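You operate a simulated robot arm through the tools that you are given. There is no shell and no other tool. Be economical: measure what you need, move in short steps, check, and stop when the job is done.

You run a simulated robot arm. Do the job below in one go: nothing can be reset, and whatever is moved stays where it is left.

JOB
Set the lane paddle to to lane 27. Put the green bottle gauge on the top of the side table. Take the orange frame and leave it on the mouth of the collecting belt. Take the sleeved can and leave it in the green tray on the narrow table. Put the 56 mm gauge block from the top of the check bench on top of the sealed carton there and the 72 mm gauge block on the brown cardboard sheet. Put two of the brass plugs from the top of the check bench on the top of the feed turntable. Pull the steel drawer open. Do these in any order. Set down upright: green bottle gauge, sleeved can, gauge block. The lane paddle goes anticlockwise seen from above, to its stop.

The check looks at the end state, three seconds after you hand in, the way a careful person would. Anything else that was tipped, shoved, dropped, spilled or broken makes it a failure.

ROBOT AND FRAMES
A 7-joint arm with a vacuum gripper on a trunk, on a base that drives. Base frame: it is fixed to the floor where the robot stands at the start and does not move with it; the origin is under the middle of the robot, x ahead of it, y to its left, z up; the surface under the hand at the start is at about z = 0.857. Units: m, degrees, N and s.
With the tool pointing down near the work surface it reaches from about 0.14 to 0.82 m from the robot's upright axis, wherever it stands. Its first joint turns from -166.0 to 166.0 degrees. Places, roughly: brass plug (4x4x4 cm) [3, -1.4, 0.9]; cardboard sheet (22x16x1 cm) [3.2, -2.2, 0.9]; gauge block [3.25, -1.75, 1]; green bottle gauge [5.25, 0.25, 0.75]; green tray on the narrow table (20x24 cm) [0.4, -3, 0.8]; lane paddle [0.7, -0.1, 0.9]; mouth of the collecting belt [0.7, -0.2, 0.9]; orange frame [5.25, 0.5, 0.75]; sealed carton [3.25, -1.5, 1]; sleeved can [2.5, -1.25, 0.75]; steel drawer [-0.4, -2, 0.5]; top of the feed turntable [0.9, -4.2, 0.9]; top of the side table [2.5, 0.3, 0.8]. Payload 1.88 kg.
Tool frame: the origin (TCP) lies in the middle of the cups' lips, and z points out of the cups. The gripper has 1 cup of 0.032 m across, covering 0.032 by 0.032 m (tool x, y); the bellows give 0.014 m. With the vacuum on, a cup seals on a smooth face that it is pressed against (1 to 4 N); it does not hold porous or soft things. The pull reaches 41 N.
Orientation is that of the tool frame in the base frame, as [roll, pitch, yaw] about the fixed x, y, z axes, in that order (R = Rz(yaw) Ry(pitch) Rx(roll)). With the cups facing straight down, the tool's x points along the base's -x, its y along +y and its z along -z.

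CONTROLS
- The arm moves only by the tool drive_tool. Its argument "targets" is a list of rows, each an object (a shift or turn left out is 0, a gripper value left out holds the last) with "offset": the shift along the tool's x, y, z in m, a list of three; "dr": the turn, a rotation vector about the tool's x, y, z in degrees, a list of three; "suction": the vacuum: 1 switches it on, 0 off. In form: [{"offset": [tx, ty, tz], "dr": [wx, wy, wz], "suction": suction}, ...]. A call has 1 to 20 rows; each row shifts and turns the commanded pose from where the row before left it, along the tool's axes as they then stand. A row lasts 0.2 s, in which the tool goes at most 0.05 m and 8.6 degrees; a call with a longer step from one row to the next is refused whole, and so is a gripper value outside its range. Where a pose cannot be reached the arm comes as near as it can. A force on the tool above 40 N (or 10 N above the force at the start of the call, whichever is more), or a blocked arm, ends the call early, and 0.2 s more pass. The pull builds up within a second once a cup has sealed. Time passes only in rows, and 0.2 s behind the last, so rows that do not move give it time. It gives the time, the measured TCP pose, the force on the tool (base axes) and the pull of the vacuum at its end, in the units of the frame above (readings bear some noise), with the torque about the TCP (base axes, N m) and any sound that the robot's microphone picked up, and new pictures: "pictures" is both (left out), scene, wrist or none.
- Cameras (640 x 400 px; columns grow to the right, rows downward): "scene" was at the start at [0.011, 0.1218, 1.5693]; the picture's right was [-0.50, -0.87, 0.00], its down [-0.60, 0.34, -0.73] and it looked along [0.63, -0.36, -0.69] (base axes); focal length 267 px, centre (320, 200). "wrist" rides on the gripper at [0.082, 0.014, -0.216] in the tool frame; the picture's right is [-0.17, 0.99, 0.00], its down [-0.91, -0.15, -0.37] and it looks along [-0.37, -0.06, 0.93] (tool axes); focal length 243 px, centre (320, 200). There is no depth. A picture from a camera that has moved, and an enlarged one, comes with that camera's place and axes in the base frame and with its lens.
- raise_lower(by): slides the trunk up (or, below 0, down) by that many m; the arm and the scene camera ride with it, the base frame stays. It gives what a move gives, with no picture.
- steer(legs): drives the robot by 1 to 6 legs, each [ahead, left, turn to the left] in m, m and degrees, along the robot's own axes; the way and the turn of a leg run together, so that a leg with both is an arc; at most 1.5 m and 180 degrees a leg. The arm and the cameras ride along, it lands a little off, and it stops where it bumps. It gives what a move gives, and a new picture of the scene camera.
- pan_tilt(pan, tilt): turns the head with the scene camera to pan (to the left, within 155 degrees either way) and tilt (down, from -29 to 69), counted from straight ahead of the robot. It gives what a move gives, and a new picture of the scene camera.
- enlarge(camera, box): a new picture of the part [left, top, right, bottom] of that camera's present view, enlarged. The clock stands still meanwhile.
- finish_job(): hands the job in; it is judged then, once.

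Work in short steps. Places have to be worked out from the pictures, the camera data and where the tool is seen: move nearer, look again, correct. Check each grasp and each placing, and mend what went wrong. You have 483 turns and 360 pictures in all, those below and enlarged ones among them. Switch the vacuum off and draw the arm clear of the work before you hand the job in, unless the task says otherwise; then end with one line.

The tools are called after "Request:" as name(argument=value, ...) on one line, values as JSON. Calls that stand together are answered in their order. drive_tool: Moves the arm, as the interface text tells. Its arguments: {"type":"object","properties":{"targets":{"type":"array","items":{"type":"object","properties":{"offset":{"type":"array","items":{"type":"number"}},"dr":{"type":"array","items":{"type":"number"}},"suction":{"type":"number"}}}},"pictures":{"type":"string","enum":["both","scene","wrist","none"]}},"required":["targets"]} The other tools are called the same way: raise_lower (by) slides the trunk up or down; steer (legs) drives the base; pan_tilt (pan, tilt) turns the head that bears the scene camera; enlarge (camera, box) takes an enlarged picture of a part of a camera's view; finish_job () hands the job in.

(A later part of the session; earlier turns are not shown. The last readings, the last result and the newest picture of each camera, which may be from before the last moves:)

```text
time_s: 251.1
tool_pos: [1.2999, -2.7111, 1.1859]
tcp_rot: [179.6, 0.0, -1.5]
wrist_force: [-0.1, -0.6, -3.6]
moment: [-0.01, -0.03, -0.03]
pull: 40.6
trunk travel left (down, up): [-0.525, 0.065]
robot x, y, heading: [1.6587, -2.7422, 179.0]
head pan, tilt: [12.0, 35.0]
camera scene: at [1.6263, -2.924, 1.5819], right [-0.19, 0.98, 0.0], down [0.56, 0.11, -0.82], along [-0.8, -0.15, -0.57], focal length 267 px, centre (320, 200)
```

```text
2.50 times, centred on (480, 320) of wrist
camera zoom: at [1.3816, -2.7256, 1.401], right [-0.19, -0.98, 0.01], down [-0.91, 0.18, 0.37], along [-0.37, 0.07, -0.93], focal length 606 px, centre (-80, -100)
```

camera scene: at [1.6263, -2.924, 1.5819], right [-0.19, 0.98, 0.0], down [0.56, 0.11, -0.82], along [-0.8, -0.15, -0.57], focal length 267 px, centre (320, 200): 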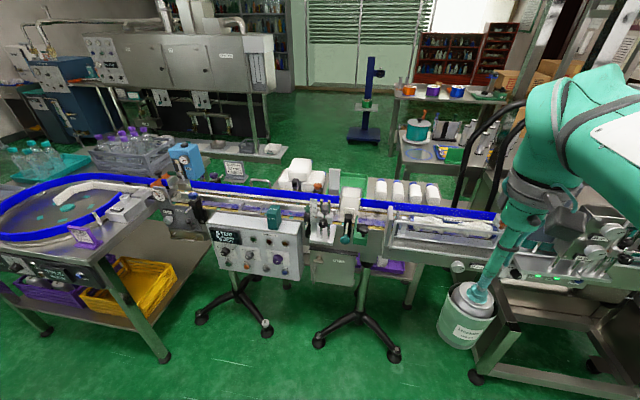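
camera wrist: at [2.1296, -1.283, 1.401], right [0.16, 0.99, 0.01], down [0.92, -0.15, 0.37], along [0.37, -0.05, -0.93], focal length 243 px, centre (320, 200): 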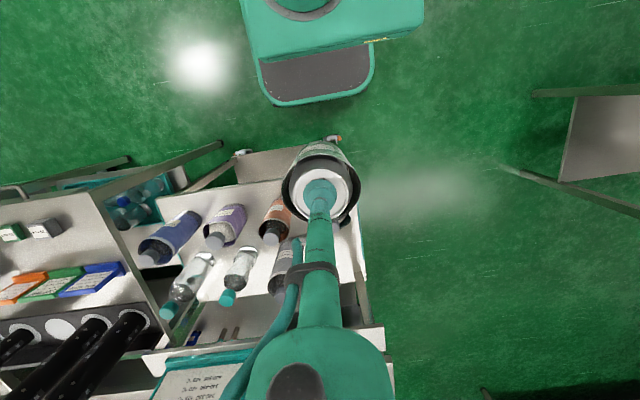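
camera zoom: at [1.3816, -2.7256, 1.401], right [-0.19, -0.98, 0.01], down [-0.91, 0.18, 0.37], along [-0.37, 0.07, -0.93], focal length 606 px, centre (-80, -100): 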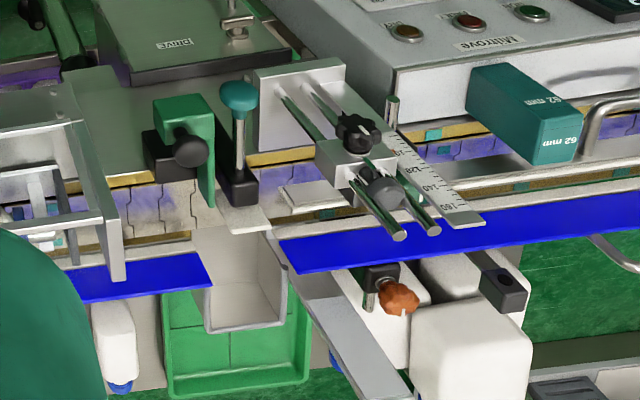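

The green tray (about x 0.27..0.5, y -2.89..-3.11) sits under a chute end at x of about 0.47. It may just be reachable over the conveyor from this side. I raise the trunk fully and come closer in two steps, staying off the stand's feet at x of about 0.85.

Request:
raise_lower(by=0.064)

Request:
steer(legs=[[0, 0.25, 1.0], [0.33, 0, 0]])

Request:
pan_tilt(pan=10, tilt=58)

Request:
enlarge(camera="wrist", box=[0, 0, 640, 400])

```text
time_s: 252.2
tool_pos: [1.2997, -2.7111, 1.2499]
tcp_rot: [179.7, 0.0, -1.6]
wrist_force: [0.6, -0.7, -3.1]
moment: [0.0, -0.04, 0.02]
pull: 41.0
trunk travel left (down, up): [-0.589, 0.001]
robot x, y, heading: [1.658, -2.7431, 178.7]
head pan, tilt: [12.0, 35.0]
```

```text
time_s: 255.8
tool_pos: [0.9695, -2.9806, 1.2492]
tcp_rot: [179.6, 0.0, 0.7]
wrist_force: [-0.3, -0.5, -3.0]
moment: [0.01, 0.01, 0.01]
pull: 40.6
trunk travel left (down, up): [-0.589, 0.001]
robot x, y, heading: [1.3307, -2.9941, -179.1]
head pan, tilt: [12.0, 35.0]
camera scene: at [1.3033, -3.1821, 1.6459], right [-0.22, 0.97, 0.0], down [0.56, 0.13, -0.82], along [-0.8, -0.18, -0.57], focal length 267 px, centre (320, 200)
```

scene: 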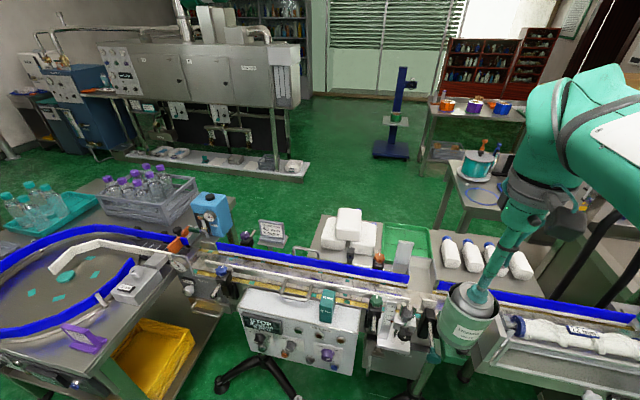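

```text
time_s: 256.6
tool_pos: [0.9694, -2.9808, 1.2486]
tcp_rot: [179.6, 0.0, 0.7]
wrist_force: [0.2, 0.4, -4.5]
moment: [0.04, -0.01, -0.01]
pull: 40.6
trunk travel left (down, up): [-0.589, 0.001]
robot x, y, heading: [1.3224, -2.997, -179.0]
head pan, tilt: [10.0, 58.0]
camera scene: at [1.3218, -3.1755, 1.614], right [-0.19, 0.98, 0.0], down [0.83, 0.16, -0.53], along [-0.52, -0.1, -0.85], focal length 267 px, centre (320, 200)
```

scene: 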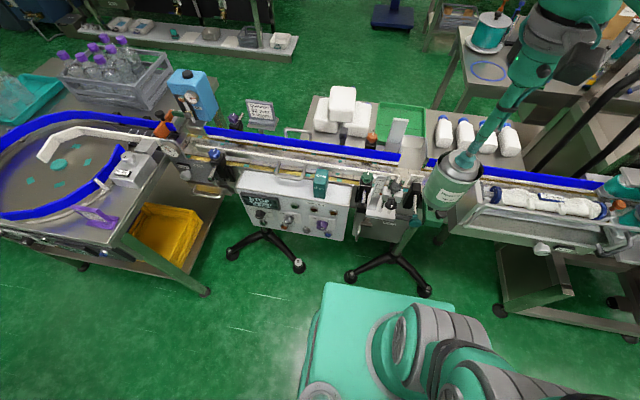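

```text
1.00 times, centred on (320, 200) of wrist (not enlarged: the box is as wide or as high as the picture)
camera zoom: at [1.0516, -2.9931, 1.4649], right [-0.15, -0.99, 0.01], down [-0.92, 0.15, 0.37], along [-0.37, 0.05, -0.93], focal length 243 px, centre (320, 200)
```

zoom: 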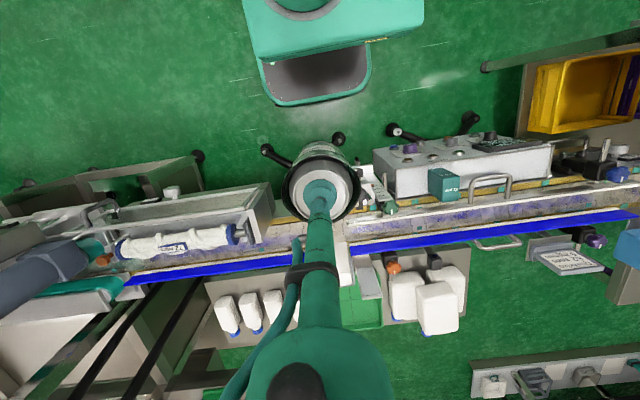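

Feet are at x of about 0.84, base front is 0.287 ahead of the axis; I advance another 0.13 m (front to about 0.91).

Request:
steer(legs=[[0.13, 0, -0.8]])

Request:
drive_tool(targets=[{"offset": [-0.04, 0, 0]}, {"offset": [-0.04, 0, 0]}, {"offset": [-0.04, 0, 0]}, {"offset": [-0.04, 0, 0]}, {"offset": [-0.04, 0, 0]}, {"offset": [-0.04, 0, 0]}, {"offset": [0, 0, 0]}])

```text
time_s: 257.9
tool_pos: [0.8396, -2.9778, 1.2493]
tcp_rot: [179.6, -0.1, -0.1]
wrist_force: [-1.2, -0.8, -3.6]
moment: [0.01, -0.02, 0.0]
pull: 40.4
trunk travel left (down, up): [-0.589, 0.001]
robot x, y, heading: [1.1994, -3.0003, -180.0]
head pan, tilt: [10.0, 58.0]
camera scene: at [1.1895, -3.1766, 1.614], right [-0.18, 0.98, 0.0], down [0.83, 0.15, -0.53], along [-0.52, -0.09, -0.85], focal length 267 px, centre (320, 200)
```

scene: 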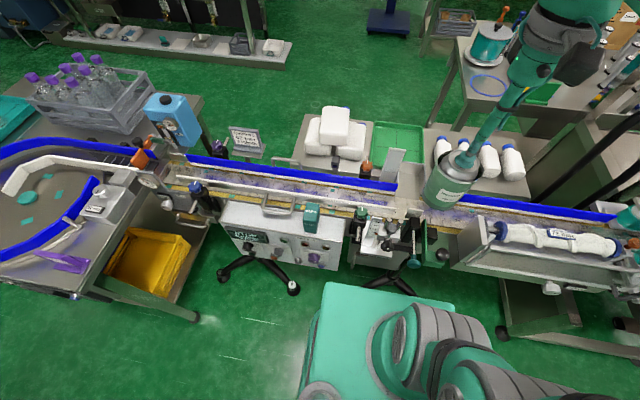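

```text
time_s: 259.5
tool_pos: [0.5961, -2.9793, 1.2485]
tcp_rot: [179.5, -0.1, 0.0]
wrist_force: [-0.6, -0.7, -3.2]
moment: [-0.01, -0.03, 0.0]
pull: 40.5
trunk travel left (down, up): [-0.589, 0.001]
robot x, y, heading: [1.1973, -3.0008, -179.9]
head pan, tilt: [10.0, 58.0]
camera scene: at [1.1899, -3.1767, 1.614], right [-0.18, 0.98, 0.0], down [0.83, 0.15, -0.53], along [-0.52, -0.09, -0.85], focal length 267 px, centre (320, 200)
camera wrist: at [0.679, -2.9922, 1.4637], right [-0.17, -0.99, 0.01], down [-0.91, 0.16, 0.37], along [-0.37, 0.06, -0.93], focal length 243 px, centre (320, 200)
```

scene: 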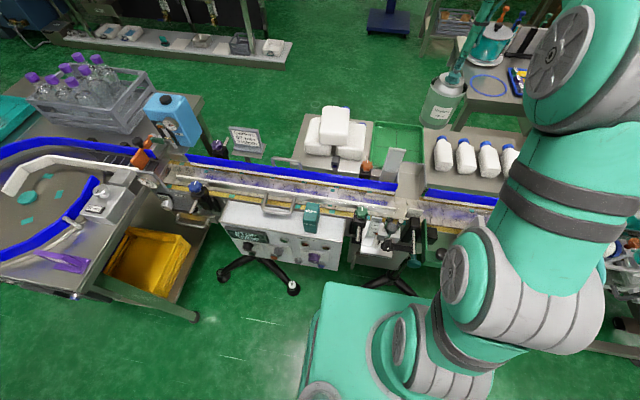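
wrist: 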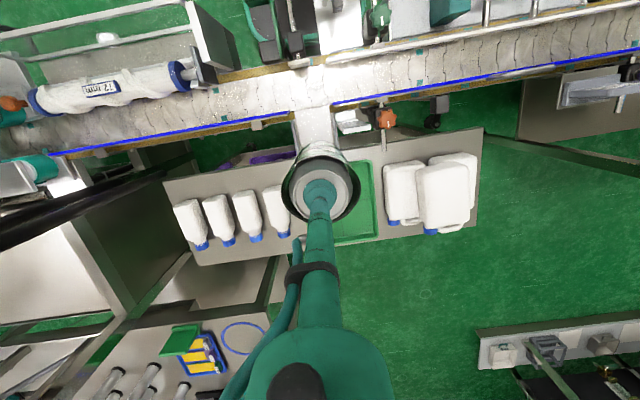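

The can is now past the conveyor rails, with the tray beyond. I lower a little and extend toward (0.38, -2.995).

Request:
drive_tool(targets=[{"offset": [-0.03, 0.005, 0.03]}, {"offset": [-0.035, 0.005, 0.03]}, {"offset": [-0.035, 0.004, 0.02]}, {"offset": [-0.035, 0, 0]}, {"offset": [-0.03, 0, 0]}, {"offset": [0, 0, 0]}])

```text
time_s: 260.9
tool_pos: [0.4362, -2.9938, 1.1707]
tcp_rot: [179.6, 0.1, -0.2]
wrist_force: [1.6, 0.1, -2.8]
moment: [-0.01, 0.13, -0.01]
pull: 40.5
trunk travel left (down, up): [-0.589, 0.001]
robot x, y, heading: [1.1958, -3.0007, -179.9]
head pan, tilt: [10.0, 58.0]
camera scene: at [1.1926, -3.1766, 1.614], right [-0.18, 0.98, 0.0], down [0.83, 0.15, -0.53], along [-0.52, -0.09, -0.85], focal length 267 px, centre (320, 200)
camera wrist: at [0.5186, -3.0067, 1.3857], right [-0.17, -0.99, 0.01], down [-0.91, 0.16, 0.38], along [-0.37, 0.06, -0.93], focal length 243 px, centre (320, 200)
```

scene: 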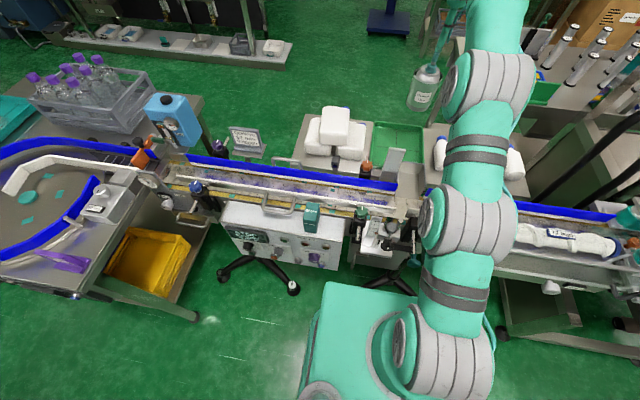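
wrist: 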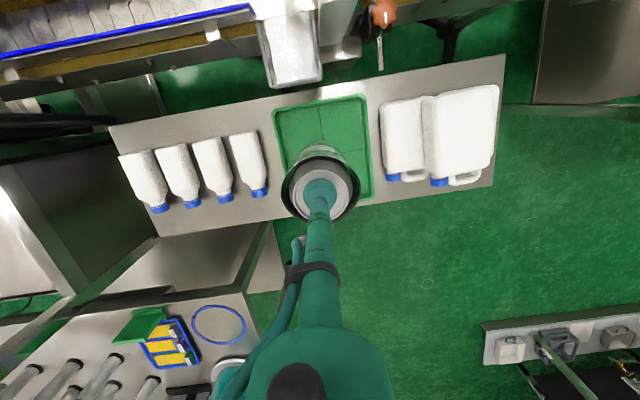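

The tray is fully visible: x 0.285..0.517, y -2.90..-3.105. I centre on (0.395, -3.0) while lowering.

Request:
drive_tool(targets=[{"offset": [-0.015, 0.003, 0.04]}, {"offset": [-0.015, 0.003, 0.04]}, {"offset": [-0.01, 0, 0.04]}, {"offset": [0, 0, 0.04]}, {"offset": [0, 0, 0.02]}, {"offset": [0, 0, 0]}])

```text
time_s: 262.3
tool_pos: [0.3947, -2.9962, 0.9876]
tcp_rot: [179.6, -0.1, -0.1]
wrist_force: [-0.1, 0.1, -3.0]
moment: [0.01, 0.0, 0.0]
pull: 40.3
trunk travel left (down, up): [-0.589, 0.001]
robot x, y, heading: [1.196, -2.9973, -179.9]
head pan, tilt: [10.0, 58.0]
camera scene: at [1.1899, -3.1767, 1.614], right [-0.18, 0.98, 0.0], down [0.83, 0.15, -0.53], along [-0.52, -0.09, -0.85], focal length 267 px, centre (320, 200)
camera wrist: at [0.4777, -3.0102, 1.2035], right [-0.17, -0.99, 0.01], down [-0.91, 0.16, 0.37], along [-0.37, 0.06, -0.93], focal length 243 px, centre (320, 200)
```

scene: 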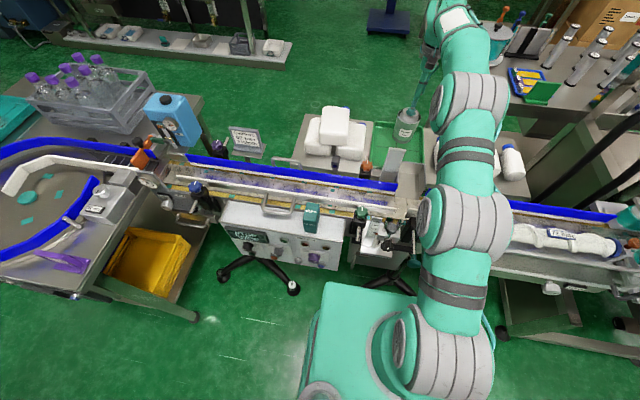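
wrist: 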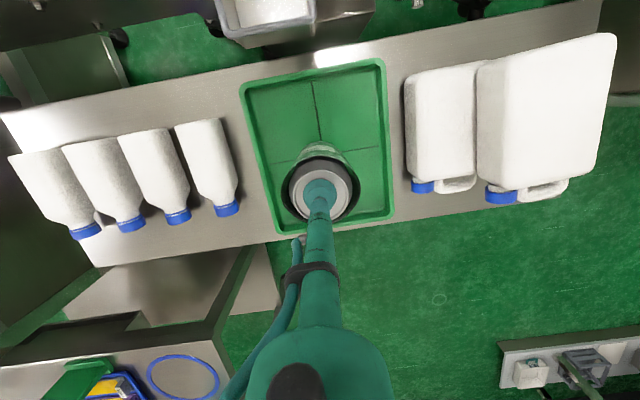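

Well inside the tray. Lower slowly to contact.

Request:
drive_tool(targets=[{"offset": [0, 0, 0.02]}, {"offset": [0, 0, 0.012]}, {"offset": [0, 0, 0.006]}, {"offset": [0, 0, 0.005]}, {"offset": [0, 0, 0]}], pictures="none")

```text
time_s: 263.5
tool_pos: [0.3949, -2.9993, 0.9434]
tcp_rot: [179.6, -0.2, -0.2]
wrist_force: [-0.5, 0.4, -3.4]
moment: [0.0, 0.0, 0.0]
pull: 40.6
trunk travel left (down, up): [-0.589, 0.001]
robot x, y, heading: [1.2016, -3.0016, -179.8]
head pan, tilt: [10.0, 58.0]
```

Request:
drive_tool(targets=[{"offset": [0, 0, 0.005]}, {"offset": [0, 0, 0.005]}, {"offset": [0, 0, 0.004]}, {"offset": [0, 0, 0]}], pictures="none")

```text
time_s: 264.5
tool_pos: [0.3952, -2.9974, 0.9312]
tcp_rot: [179.7, 0.0, -0.1]
wrist_force: [1.1, 0.3, -4.2]
moment: [0.0, -0.02, 0.01]
pull: 41.0
trunk travel left (down, up): [-0.589, 0.001]
robot x, y, heading: [1.1996, -2.9951, -179.8]
head pan, tilt: [10.0, 58.0]
```

Request:
drive_tool(targets=[{"offset": [0, 0, 0.005]}, {"offset": [0, 0, 0.004]}, {"offset": [0, 0, 0.004]}, {"offset": [0, 0, 0]}], pictures="wrist")

```text
time_s: 265.5
tool_pos: [0.3958, -2.9987, 0.9255]
tcp_rot: [179.6, 0.5, -0.1]
wrist_force: [3.5, 0.5, 28.7]
moment: [0.14, -0.06, -0.07]
pull: 40.1
trunk travel left (down, up): [-0.589, 0.001]
robot x, y, heading: [1.2018, -2.9994, -179.7]
head pan, tilt: [10.0, 58.0]
camera wrist: at [0.4794, -3.0124, 1.1405], right [-0.17, -0.99, 0.01], down [-0.91, 0.16, 0.38], along [-0.38, 0.06, -0.92], focal length 243 px, centre (320, 200)
```

wrist: 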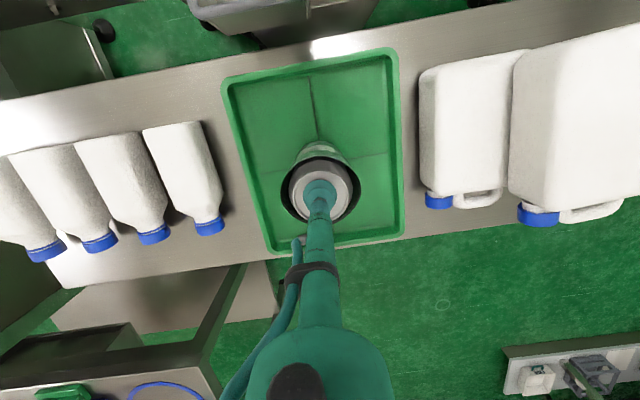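

Firm contact; ease back 6 mm, release, wait, and rise.

Request:
drive_tool(targets=[{"offset": [0, 0, -0.006]}, {"offset": [0, 0, 0], "suction": 0}, {"offset": [0, 0, 0]}, {"offset": [0, 0, 0]}, {"offset": [0, 0, 0]}, {"offset": [0, 0, 0]}, {"offset": [0, 0, -0.005]}, {"offset": [0, 0, -0.01]}, {"offset": [0, 0, -0.03]}, {"offset": [0, 0, -0.045]}, {"offset": [0, 0, -0.045]}, {"offset": [0, 0, -0.045]}, {"offset": [0, 0, 0]}])

```text
time_s: 268.3
tool_pos: [0.399, -3.0015, 1.1032]
tcp_rot: [179.6, 0.2, -0.1]
wrist_force: [0.0, -0.7, -0.8]
moment: [0.01, 0.1, 0.0]
pull: 0.1
trunk travel left (down, up): [-0.589, 0.001]
robot x, y, heading: [1.1978, -2.9975, -179.9]
head pan, tilt: [10.0, 58.0]
camera scene: at [1.1915, -3.1766, 1.614], right [-0.18, 0.98, 0.0], down [0.83, 0.15, -0.53], along [-0.52, -0.09, -0.85], focal length 267 px, centre (320, 200)
camera wrist: at [0.4827, -3.015, 1.3195], right [-0.17, -0.99, 0.01], down [-0.91, 0.16, 0.38], along [-0.37, 0.06, -0.93], focal length 243 px, centre (320, 200)
```

scene: 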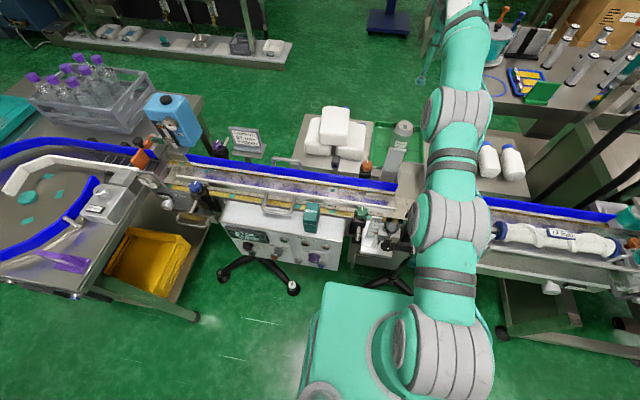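
wrist: 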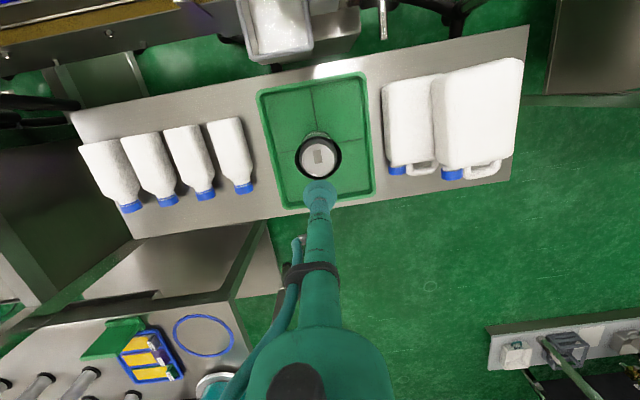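

The can stands upright in the tray. I rise and retract, then back away from the conveyor.

Request:
drive_tool(targets=[{"offset": [0, 0, -0.045]}, {"offset": [0.01, 0, -0.045]}, {"offset": [0.03, 0, -0.03]}, {"offset": [0.045, 0, 0]}, {"offset": [0.045, 0, 0]}, {"offset": [0.045, 0, 0]}, {"offset": [0.045, 0, 0]}, {"offset": [0.045, 0, 0]}, {"offset": [0.045, 0, 0]}, {"offset": [0.045, 0, 0]}, {"offset": [0.045, 0, 0]}, {"offset": [0.045, 0, 0]}, {"offset": [0.03, 0, 0]}, {"offset": [0, 0, 0]}], pictures="none")

Request:
steer(legs=[[-0.45, 0, 0], [0, 0, -90]])

Request:
pan_tilt(pan=-5, tilt=25)

```text
time_s: 271.3
tool_pos: [0.8521, -3.0086, 1.2205]
tcp_rot: [179.5, -0.2, -0.1]
wrist_force: [-0.9, 0.4, 0.1]
moment: [0.01, -0.13, 0.01]
pull: 0.1
out of reach, approached as far as the arm can: row 1, 2, 3, 4, 5
trunk travel left (down, up): [-0.589, 0.001]
robot x, y, heading: [1.1981, -2.9997, -179.7]
head pan, tilt: [10.0, 58.0]
```

```text
time_s: 278.1
tool_pos: [1.6733, -2.6514, 1.2227]
tcp_rot: [179.6, 0.0, -91.9]
wrist_force: [-0.4, 0.2, 0.5]
moment: [0.0, -0.04, 0.02]
pull: 0.0
trunk travel left (down, up): [-0.589, 0.001]
robot x, y, heading: [1.6721, -2.9972, 88.3]
head pan, tilt: [10.0, 58.0]
camera scene: at [1.4939, -2.9856, 1.614], right [0.99, 0.15, 0.0], down [0.12, -0.84, -0.53], along [-0.08, 0.52, -0.85], focal length 267 px, centre (320, 200)
```

scene: 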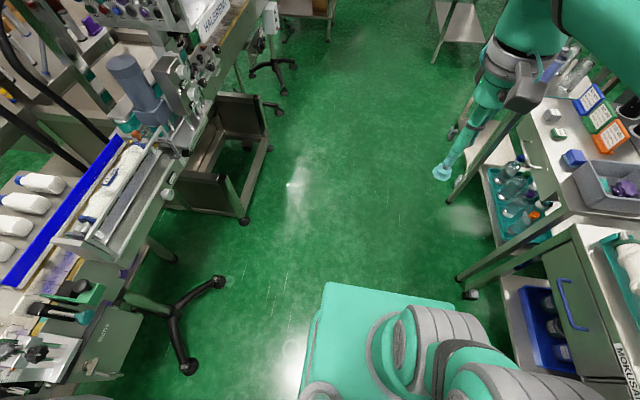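

```text
time_s: 279.0
tool_pos: [1.6731, -2.6531, 1.2225]
tcp_rot: [179.6, 0.0, -91.9]
wrist_force: [-0.4, -0.7, 0.5]
moment: [0.0, 0.0, 0.01]
pull: 0.0
trunk travel left (down, up): [-0.589, 0.001]
robot x, y, heading: [1.67, -2.9987, 88.4]
head pan, tilt: [-5.0, 25.0]
camera scene: at [1.5145, -2.9623, 1.6616], right [0.99, -0.12, 0.0], down [-0.05, -0.42, -0.91], along [0.1, 0.9, -0.42], focal length 267 px, centre (320, 200)
```

scene: 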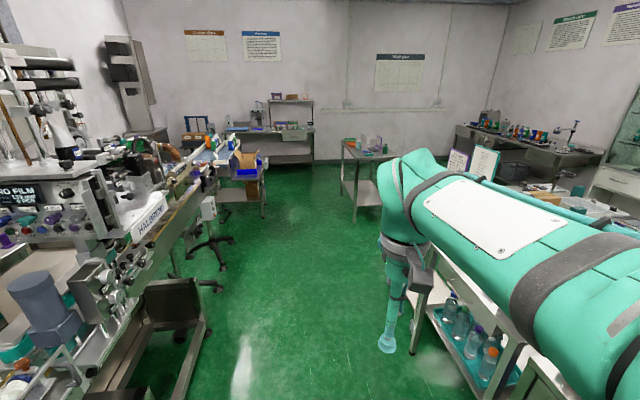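

I go back up the aisle to y of about -0.7, then turn toward the end of the check bench.

Request:
steer(legs=[[1.2, 0, 1.6], [1.08, 0, 0], [0, 0, -90]])

Request:
pan_tilt(pan=-15, tilt=35)

```text
time_s: 294.1
tool_pos: [1.9952, -0.6805, 1.2231]
tcp_rot: [179.6, 0.0, -178.0]
wrist_force: [0.3, 0.9, 0.2]
moment: [0.03, 0.0, -0.01]
pull: 0.1
trunk travel left (down, up): [-0.589, 0.001]
robot x, y, heading: [1.6482, -0.705, 2.3]
head pan, tilt: [-5.0, 25.0]
camera scene: at [1.6754, -0.546, 1.6617], right [-0.05, -1.0, 0.0], down [-0.42, 0.02, -0.91], along [0.91, -0.04, -0.42], focal length 267 px, centre (320, 200)
```

scene: 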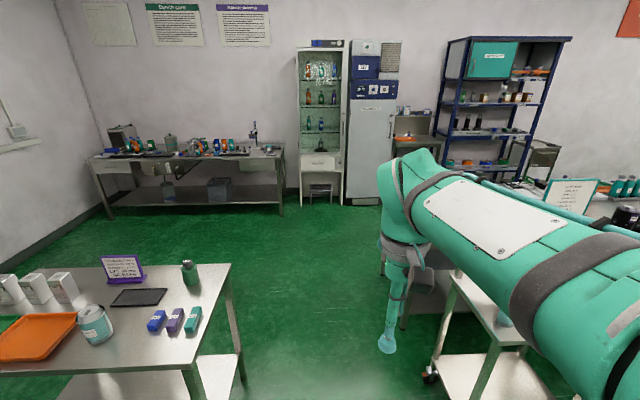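

```text
time_s: 294.8
tool_pos: [1.9957, -0.6808, 1.2229]
tcp_rot: [179.6, -0.1, -177.9]
wrist_force: [-0.5, 0.1, -0.3]
moment: [0.0, 0.02, -0.02]
pull: 0.1
trunk travel left (down, up): [-0.589, 0.001]
robot x, y, heading: [1.6513, -0.7029, 2.5]
head pan, tilt: [-15.0, 35.0]
camera scene: at [1.6693, -0.561, 1.6459], right [-0.22, -0.98, 0.0], down [-0.56, 0.13, -0.82], along [0.8, -0.18, -0.57], focal length 267 px, centre (320, 200)
```

scene: 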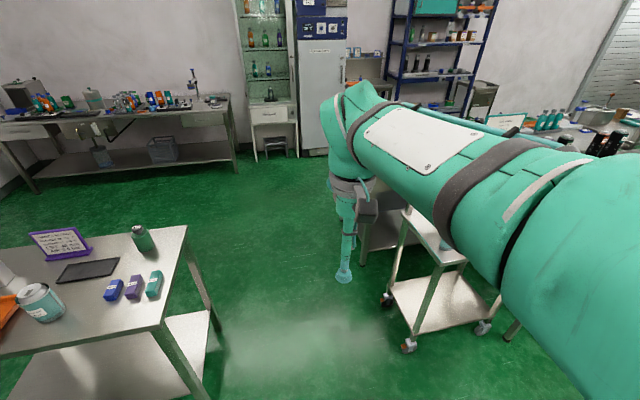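

The gap between side table and cart is wide enough. Drive through to x of about 3.13 and turn to face the bench end.

Request:
steer(legs=[[1.45, -0.02, -2.4], [0, 0, -90]])

Request:
pan_tilt(pan=10, tilt=40)

Request:
enlarge(camera="scene", box=[150, 80, 450, 270])

```text
time_s: 305.8
tool_pos: [3.1131, -1.004, 1.2221]
tcp_rot: [179.6, -0.1, 92.3]
wrist_force: [-0.9, -0.9, -0.6]
moment: [0.01, 0.01, 0.02]
pull: 0.1
trunk travel left (down, up): [-0.589, 0.001]
robot x, y, heading: [3.09, -0.6598, -87.4]
head pan, tilt: [-15.0, 35.0]
camera scene: at [3.2313, -0.6789, 1.6459], right [-0.98, 0.22, 0.0], down [0.12, 0.56, -0.82], along [-0.18, -0.8, -0.57], focal length 267 px, centre (320, 200)
```

scene: 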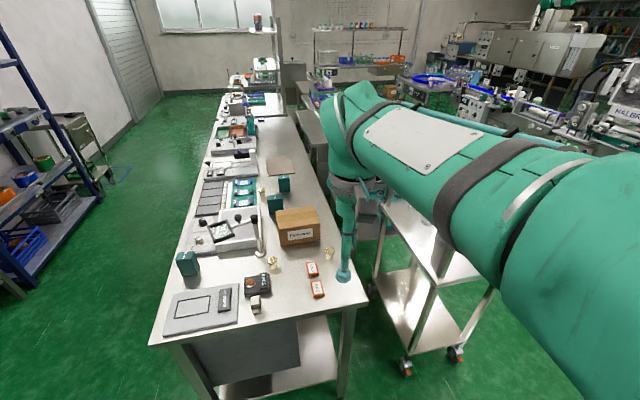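

```text
time_s: 306.7
tool_pos: [3.1115, -1.0019, 1.2225]
tcp_rot: [179.6, -0.1, 92.3]
wrist_force: [0.4, 0.3, 0.2]
moment: [-0.02, 0.03, 0.02]
pull: 0.0
trunk travel left (down, up): [-0.589, 0.001]
robot x, y, heading: [3.0928, -0.6594, -87.6]
head pan, tilt: [10.0, 40.0]
camera scene: at [3.2686, -0.6759, 1.6383], right [-0.98, -0.22, 0.0], down [-0.14, 0.63, -0.77], along [0.17, -0.75, -0.64], focal length 267 px, centre (320, 200)
```

scene: 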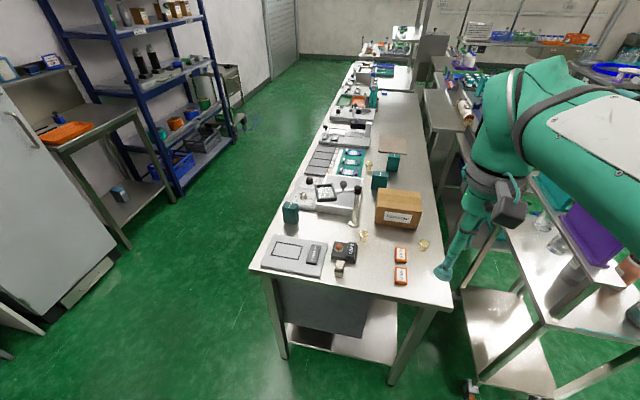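

```text
2.11 times, centred on (300, 175) of scene
camera zoom: at [3.2686, -0.6759, 1.6383], right [-0.98, -0.22, 0.0], down [-0.14, 0.63, -0.77], along [0.17, -0.75, -0.64], focal length 562 px, centre (362, 253)
```

zoom: 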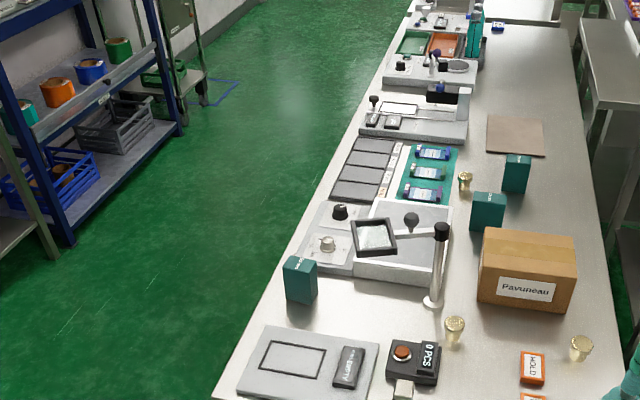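

Excellent view: three teal blocks, three brass plugs, carton and cardboard sheet. I zoom on the block labels.

Request:
enlarge(camera="scene", box=[360, 140, 410, 195])

Request:
enlarge(camera="scene", box=[270, 190, 320, 240])

Request:
enlarge(camera="scene", box=[320, 180, 460, 280])

```text
7.27 times, centred on (385, 168) of scene
camera zoom: at [3.2686, -0.6759, 1.6383], right [-0.98, -0.22, 0.0], down [-0.14, 0.63, -0.77], along [0.17, -0.75, -0.64], focal length 1941 px, centre (-153, 436)
```

zoom: 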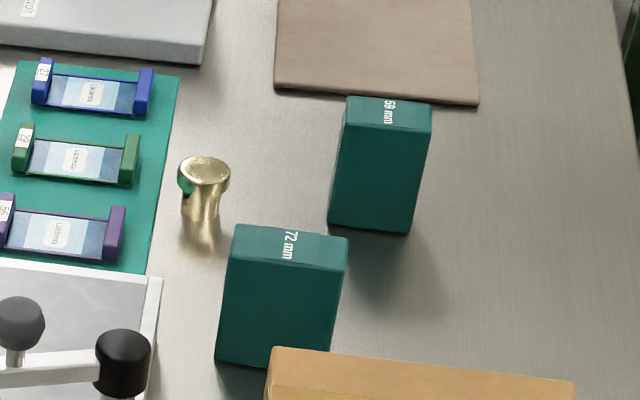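

```text
8.00 times, centred on (295, 215) of scene
camera zoom: at [3.2686, -0.6759, 1.6383], right [-0.98, -0.22, 0.0], down [-0.14, 0.63, -0.77], along [0.17, -0.75, -0.64], focal length 2135 px, centre (520, 80)
```

zoom: 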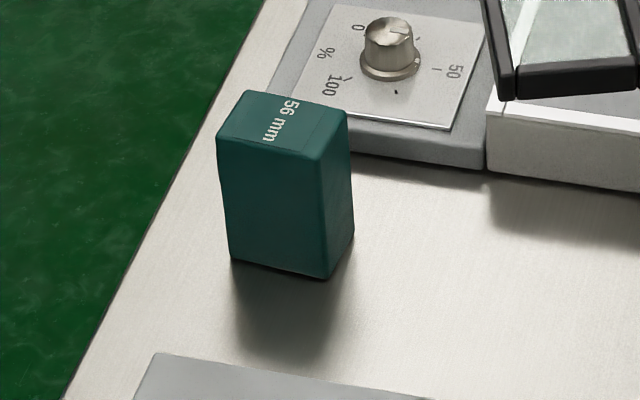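

```text
4.00 times, centred on (390, 230) of scene
camera zoom: at [3.2686, -0.6759, 1.6383], right [-0.98, -0.22, 0.0], down [-0.14, 0.63, -0.77], along [0.17, -0.75, -0.64], focal length 1067 px, centre (40, 80)
```

zoom: 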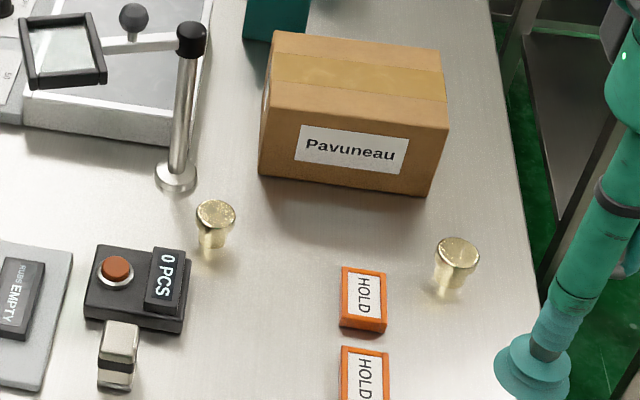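

Labels: 56 mm is the near-left block (about 3.566, -1.441), 72 mm the one behind the carton (about 3.22, -1.746), and the third is 59/69. I move to (3.35, -0.82) for the 56 mm block and the carton.

Request:
steer(legs=[[0.0, 0.27, -2.5], [0.15, 0, 0]])

Request:
drive_tool(targets=[{"offset": [-0.04, 0, 0]}, {"offset": [-0.04, 0, 0]}, {"offset": [-0.04, 0.02, 0]}, {"offset": [-0.03, 0.04, 0]}, {"offset": [-0.02, 0.04, 0]}, {"offset": [0, 0.04, 0]}, {"offset": [0, 0.03, 0]}, {"offset": [0, 0, 0]}])

```text
time_s: 309.6
tool_pos: [3.3635, -1.1548, 1.2219]
tcp_rot: [179.6, 0.0, 89.5]
wrist_force: [0.5, 0.7, 0.4]
moment: [0.04, -0.01, 0.0]
pull: 0.0
trunk travel left (down, up): [-0.589, 0.001]
robot x, y, heading: [3.3511, -0.8072, -90.1]
head pan, tilt: [10.0, 40.0]
camera scene: at [3.5342, -0.8343, 1.6383], right [-0.99, -0.17, 0.0], down [-0.11, 0.63, -0.77], along [0.13, -0.75, -0.64], focal length 267 px, centre (320, 200)
```

scene: 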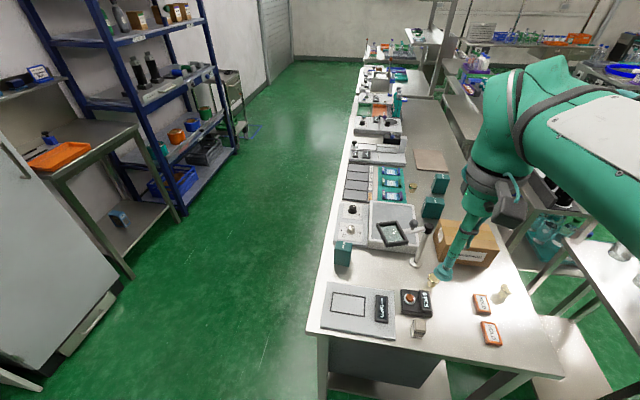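

```text
time_s: 311.4
tool_pos: [3.5316, -1.3263, 1.2249]
tcp_rot: [179.6, -0.1, 89.5]
wrist_force: [-0.4, -0.5, -0.5]
moment: [-0.03, -0.01, 0.0]
pull: 0.1
trunk travel left (down, up): [-0.589, 0.001]
robot x, y, heading: [3.3572, -0.8089, -90.2]
head pan, tilt: [10.0, 40.0]
camera scene: at [3.5344, -0.8339, 1.6383], right [-0.99, -0.17, 0.0], down [-0.11, 0.63, -0.77], along [0.13, -0.75, -0.64], focal length 267 px, centre (320, 200)
camera wrist: at [3.5453, -1.2453, 1.4408], right [0.98, -0.17, 0.01], down [-0.16, -0.91, 0.37], along [-0.06, -0.37, -0.93], focal length 243 px, centre (320, 200)
```

scene: 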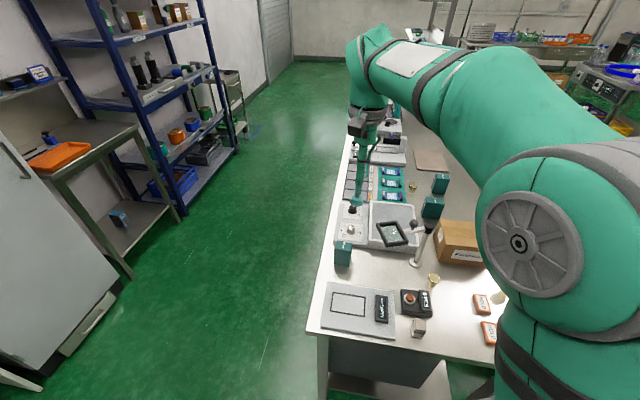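
wrist: 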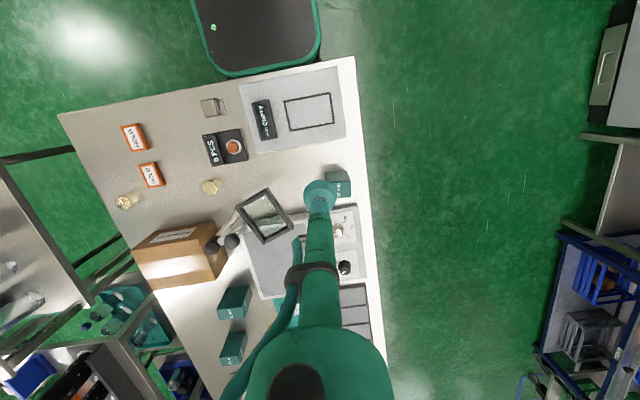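

The 56 mm block's top is at about (3.562, -1.435). I move above and go down to look.

Request:
drive_tool(targets=[{"offset": [-0.035, 0.01, 0]}, {"offset": [-0.035, 0.01, 0]}, {"offset": [-0.035, 0.01, 0]}, {"offset": [0, 0, 0.045]}, {"offset": [0, 0, 0.045]}, {"offset": [0, 0, 0.045]}, {"offset": [0, 0, 0.045]}, {"offset": [0, 0, 0.025]}, {"offset": [0, 0, 0]}], pictures="wrist")

Request:
enlarge(camera="wrist", box=[260, 110, 400, 210])

```text
time_s: 313.4
tool_pos: [3.5601, -1.4296, 1.0205]
tcp_rot: [179.6, -0.1, 89.5]
wrist_force: [0.2, 0.4, 0.2]
moment: [-0.01, -0.01, 0.03]
pull: 0.1
trunk travel left (down, up): [-0.589, 0.001]
robot x, y, heading: [3.3553, -0.8079, -90.7]
head pan, tilt: [10.0, 40.0]
camera wrist: at [3.574, -1.3499, 1.2359], right [0.98, -0.17, 0.01], down [-0.16, -0.91, 0.37], along [-0.06, -0.37, -0.93], focal length 243 px, centre (320, 200)
```

wrist: 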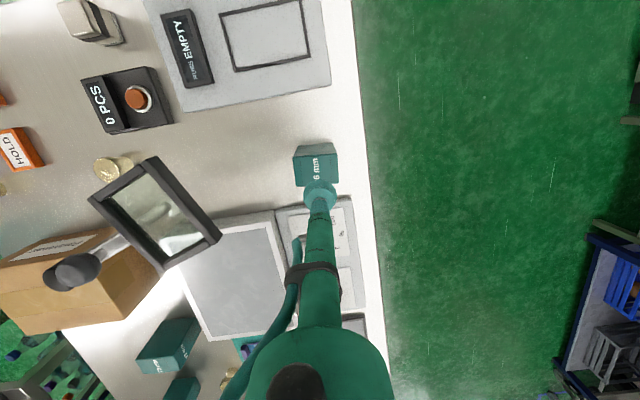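

```text
4.00 times, centred on (330, 160) of wrist
camera zoom: at [3.574, -1.3499, 1.2359], right [0.98, -0.17, 0.01], down [-0.16, -0.91, 0.37], along [-0.06, -0.37, -0.93], focal length 970 px, centre (280, 360)
```

zoom: 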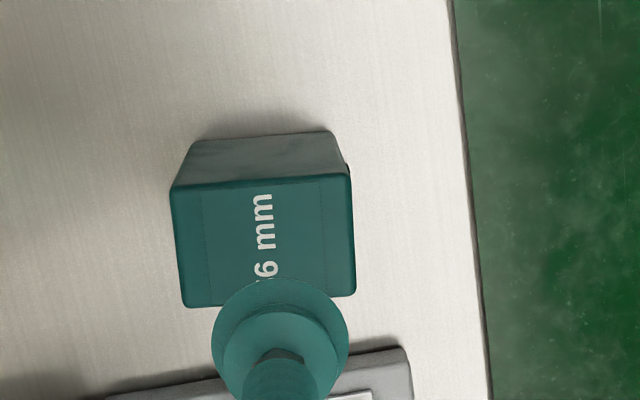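

Cup is over the block centre (3.557, -1.427), top z of about 0.94. Descend with vacuum on.

Request:
drive_tool(targets=[{"offset": [0, -0.002, 0.03], "suction": 1}, {"offset": [0, 0, 0.025]}, {"offset": [0, 0, 0.01]}, {"offset": [0, 0, 0.006]}, {"offset": [0, 0, 0]}], pictures="none")

```text
time_s: 314.6
tool_pos: [3.5575, -1.4302, 0.9469]
tcp_rot: [179.6, -0.1, 89.6]
wrist_force: [-0.1, -0.8, 0.0]
moment: [0.04, 0.0, -0.01]
pull: 40.5
trunk travel left (down, up): [-0.589, 0.001]
robot x, y, heading: [3.3555, -0.8101, -90.5]
head pan, tilt: [10.0, 40.0]
```

Sealed. Lift straight up and look.

Request:
drive_tool(targets=[{"offset": [0, 0, -0.01]}, {"offset": [0, 0, -0.03]}, {"offset": [0, 0, -0.045]}, {"offset": [0, 0, -0.045]}, {"offset": [0, 0, -0.045]}, {"offset": [0, 0, -0.045]}, {"offset": [0, 0, -0.045]}, {"offset": [0, 0, -0.02]}, {"offset": [0, 0, 0]}])

```text
time_s: 316.6
tool_pos: [3.5567, -1.4329, 1.2316]
tcp_rot: [179.6, -0.1, 89.5]
wrist_force: [-0.2, 0.4, -1.8]
moment: [0.02, -0.02, 0.01]
pull: 40.3
trunk travel left (down, up): [-0.589, 0.001]
robot x, y, heading: [3.3575, -0.8081, -90.1]
head pan, tilt: [10.0, 40.0]
camera scene: at [3.5343, -0.834, 1.6383], right [-0.99, -0.17, 0.0], down [-0.11, 0.63, -0.77], along [0.13, -0.75, -0.64], focal length 267 px, centre (320, 200)
camera wrist: at [3.5715, -1.3522, 1.4481], right [0.98, -0.17, 0.01], down [-0.16, -0.91, 0.37], along [-0.06, -0.37, -0.93], focal length 243 px, centre (320, 200)
```

scene: 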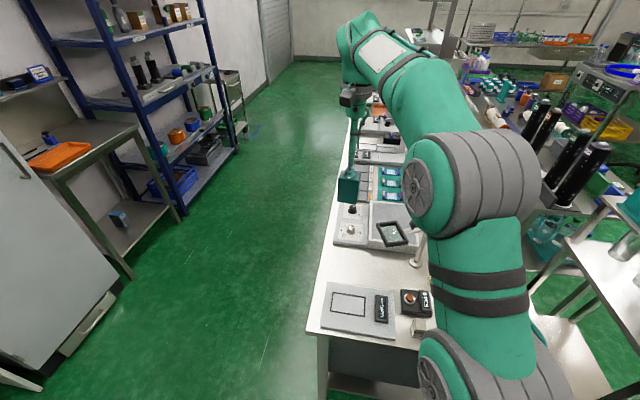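
wrist: 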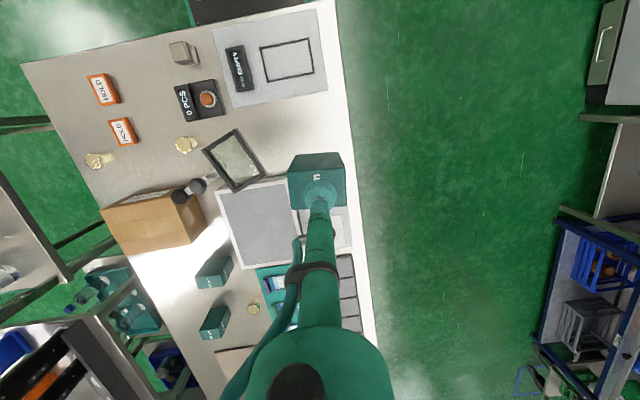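

Now carry it over to the carton (top centre about (3.144, -1.535)), keeping high above the lens post.

Request:
drive_tool(targets=[{"offset": [0.005, -0.04, 0]}, {"offset": [0.005, -0.04, 0]}, {"offset": [0.003, -0.04, 0]}, {"offset": [0, -0.04, 0]}, {"offset": [0, -0.04, 0]}, {"offset": [0, -0.04, 0]}, {"offset": [0, -0.04, 0]}, {"offset": [-0.005, -0.04, 0]}, {"offset": [-0.01, -0.04, 0]}, {"offset": [-0.015, -0.04, 0]}, {"offset": [0, -0.01, 0]}, {"offset": [0, 0, 0]}])

```text
time_s: 319.2
tool_pos: [3.1495, -1.4429, 1.2305]
tcp_rot: [179.6, -0.1, 89.5]
wrist_force: [-0.2, 0.4, -2.0]
moment: [-0.02, 0.02, -0.01]
pull: 40.5
trunk travel left (down, up): [-0.589, 0.001]
robot x, y, heading: [3.3548, -0.8094, -90.0]
head pan, tilt: [10.0, 40.0]
camera scene: at [3.5342, -0.8338, 1.6383], right [-0.99, -0.17, 0.0], down [-0.11, 0.63, -0.77], along [0.13, -0.75, -0.64], focal length 267 px, centre (320, 200)
camera wrist: at [3.1624, -1.3622, 1.445], right [0.98, -0.17, 0.01], down [-0.16, -0.91, 0.37], along [-0.06, -0.37, -0.93], focal length 243 px, centre (320, 200)
```

scene: 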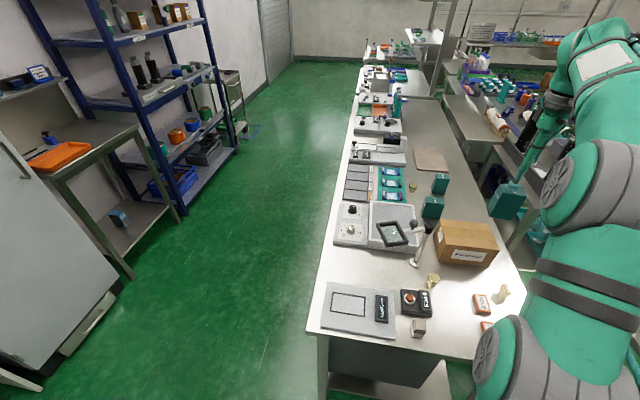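
wrist: 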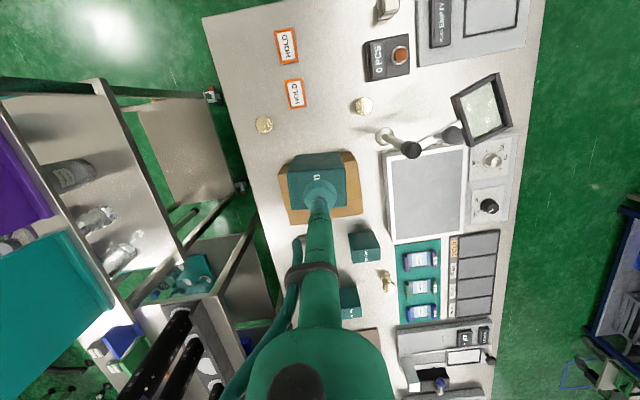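

Carton top centre at about (3.137, -1.522), z about 0.97. Advance while lowering to TCP 1.11.

Request:
drive_tool(targets=[{"offset": [-0.02, -0.006, 0.035]}, {"offset": [-0.03, -0.006, 0.03]}, {"offset": [-0.029, 0, 0.03]}, {"offset": [0, 0, 0.02]}, {"offset": [0, 0, 0]}])

```text
time_s: 320.4
tool_pos: [3.1355, -1.5193, 1.1143]
tcp_rot: [179.6, -0.1, 89.5]
wrist_force: [0.2, -0.3, -3.1]
moment: [0.0, 0.0, -0.01]
pull: 41.2
trunk travel left (down, up): [-0.589, 0.001]
robot x, y, heading: [3.3555, -0.8123, -90.2]
head pan, tilt: [10.0, 40.0]
camera scene: at [3.5341, -0.8337, 1.6383], right [-0.99, -0.17, 0.0], down [-0.11, 0.63, -0.77], along [0.13, -0.75, -0.64], focal length 267 px, centre (320, 200)
camera wrist: at [3.1488, -1.4386, 1.3309], right [0.98, -0.17, 0.01], down [-0.16, -0.91, 0.37], along [-0.06, -0.37, -0.93], focal length 243 px, centre (320, 200)
```

scene: 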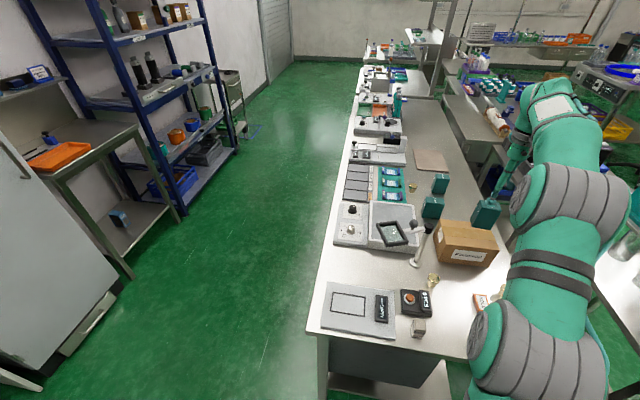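
wrist: 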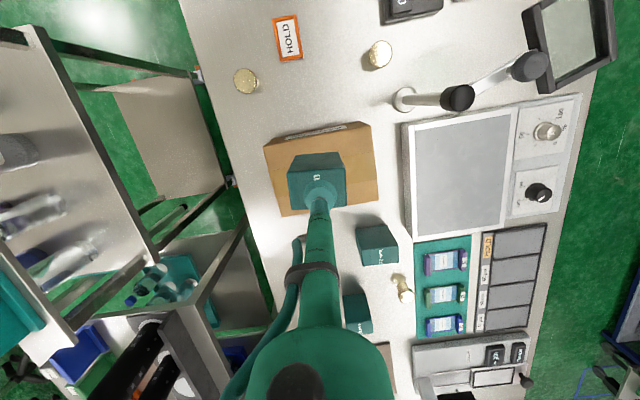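

Shift 1.5 cm further to the carton's middle, then lower gently.

Request:
drive_tool(targets=[{"offset": [-0.016, 0, 0.01]}, {"offset": [0, 0, 0.02]}, {"offset": [0, 0, 0.01]}, {"offset": [0, 0, 0.006]}, {"offset": [0, 0, 0]}], pictures="none")

```text
time_s: 321.6
tool_pos: [3.1359, -1.539, 1.0706]
tcp_rot: [179.6, -0.1, 89.5]
wrist_force: [0.5, -0.8, -2.3]
moment: [-0.02, -0.01, 0.0]
pull: 40.9
trunk travel left (down, up): [-0.589, 0.001]
robot x, y, heading: [3.3587, -0.8063, -90.1]
head pan, tilt: [10.0, 40.0]
```

Request:
drive_tool(targets=[{"offset": [0, 0, 0.005]}, {"offset": [0, 0, 0.004]}, {"offset": [0, 0, 0.004]}, {"offset": [0, 0, 0]}], pictures="none")

```text
time_s: 322.6
tool_pos: [3.1375, -1.5377, 1.0551]
tcp_rot: [179.6, -0.2, 89.5]
wrist_force: [0.2, -0.4, -2.7]
moment: [-0.06, -0.01, 0.02]
pull: 40.6
trunk travel left (down, up): [-0.589, 0.001]
robot x, y, heading: [3.3585, -0.811, -90.1]
head pan, tilt: [10.0, 40.0]
```

Request:
drive_tool(targets=[{"offset": [0, 0, 0.004]}, {"offset": [0, 0, 0.004]}, {"offset": [0, 0, 0]}], pictures="both")

```text
time_s: 323.4
tool_pos: [3.136, -1.5389, 1.0475]
tcp_rot: [179.5, -0.1, 89.6]
wrist_force: [-0.3, -0.9, -3.2]
moment: [0.02, -0.01, -0.01]
pull: 40.6
trunk travel left (down, up): [-0.589, 0.001]
robot x, y, heading: [3.354, -0.8089, -90.1]
head pan, tilt: [10.0, 40.0]
camera scene: at [3.5341, -0.834, 1.6383], right [-0.99, -0.17, 0.0], down [-0.11, 0.63, -0.77], along [0.13, -0.75, -0.64], focal length 267 px, centre (320, 200)
camera wrist: at [3.1508, -1.458, 1.2623], right [0.98, -0.17, 0.01], down [-0.16, -0.91, 0.37], along [-0.06, -0.37, -0.93], focal length 243 px, centre (320, 200)
```

scene: 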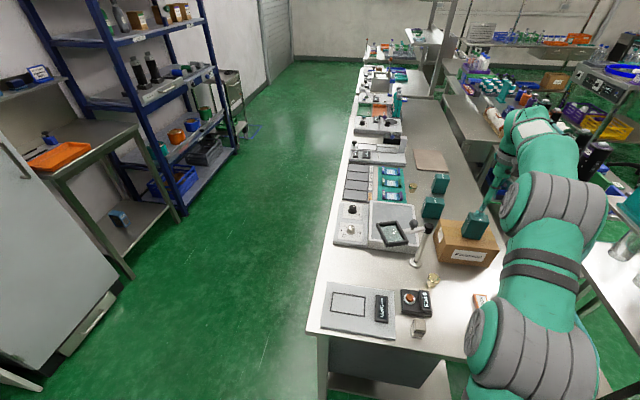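
wrist: 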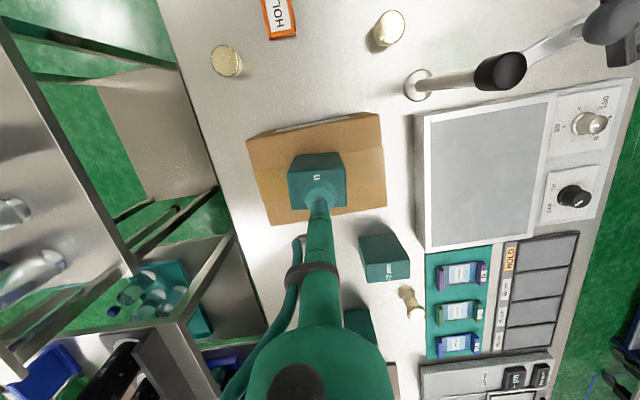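

Centred; continue down gently.

Request:
drive_tool(targets=[{"offset": [0, 0, 0.004]}, {"offset": [0, 0, 0.004]}, {"offset": [0, 0, 0.003]}, {"offset": [0, 0, 0]}], pictures="none")

```text
time_s: 324.4
tool_pos: [3.1368, -1.5387, 1.0393]
tcp_rot: [179.7, 0.2, 89.6]
wrist_force: [1.9, 0.2, 17.1]
moment: [0.23, 0.12, -0.12]
pull: 40.7
trunk travel left (down, up): [-0.589, 0.001]
robot x, y, heading: [3.3562, -0.8093, -90.4]
head pan, tilt: [10.0, 40.0]
```

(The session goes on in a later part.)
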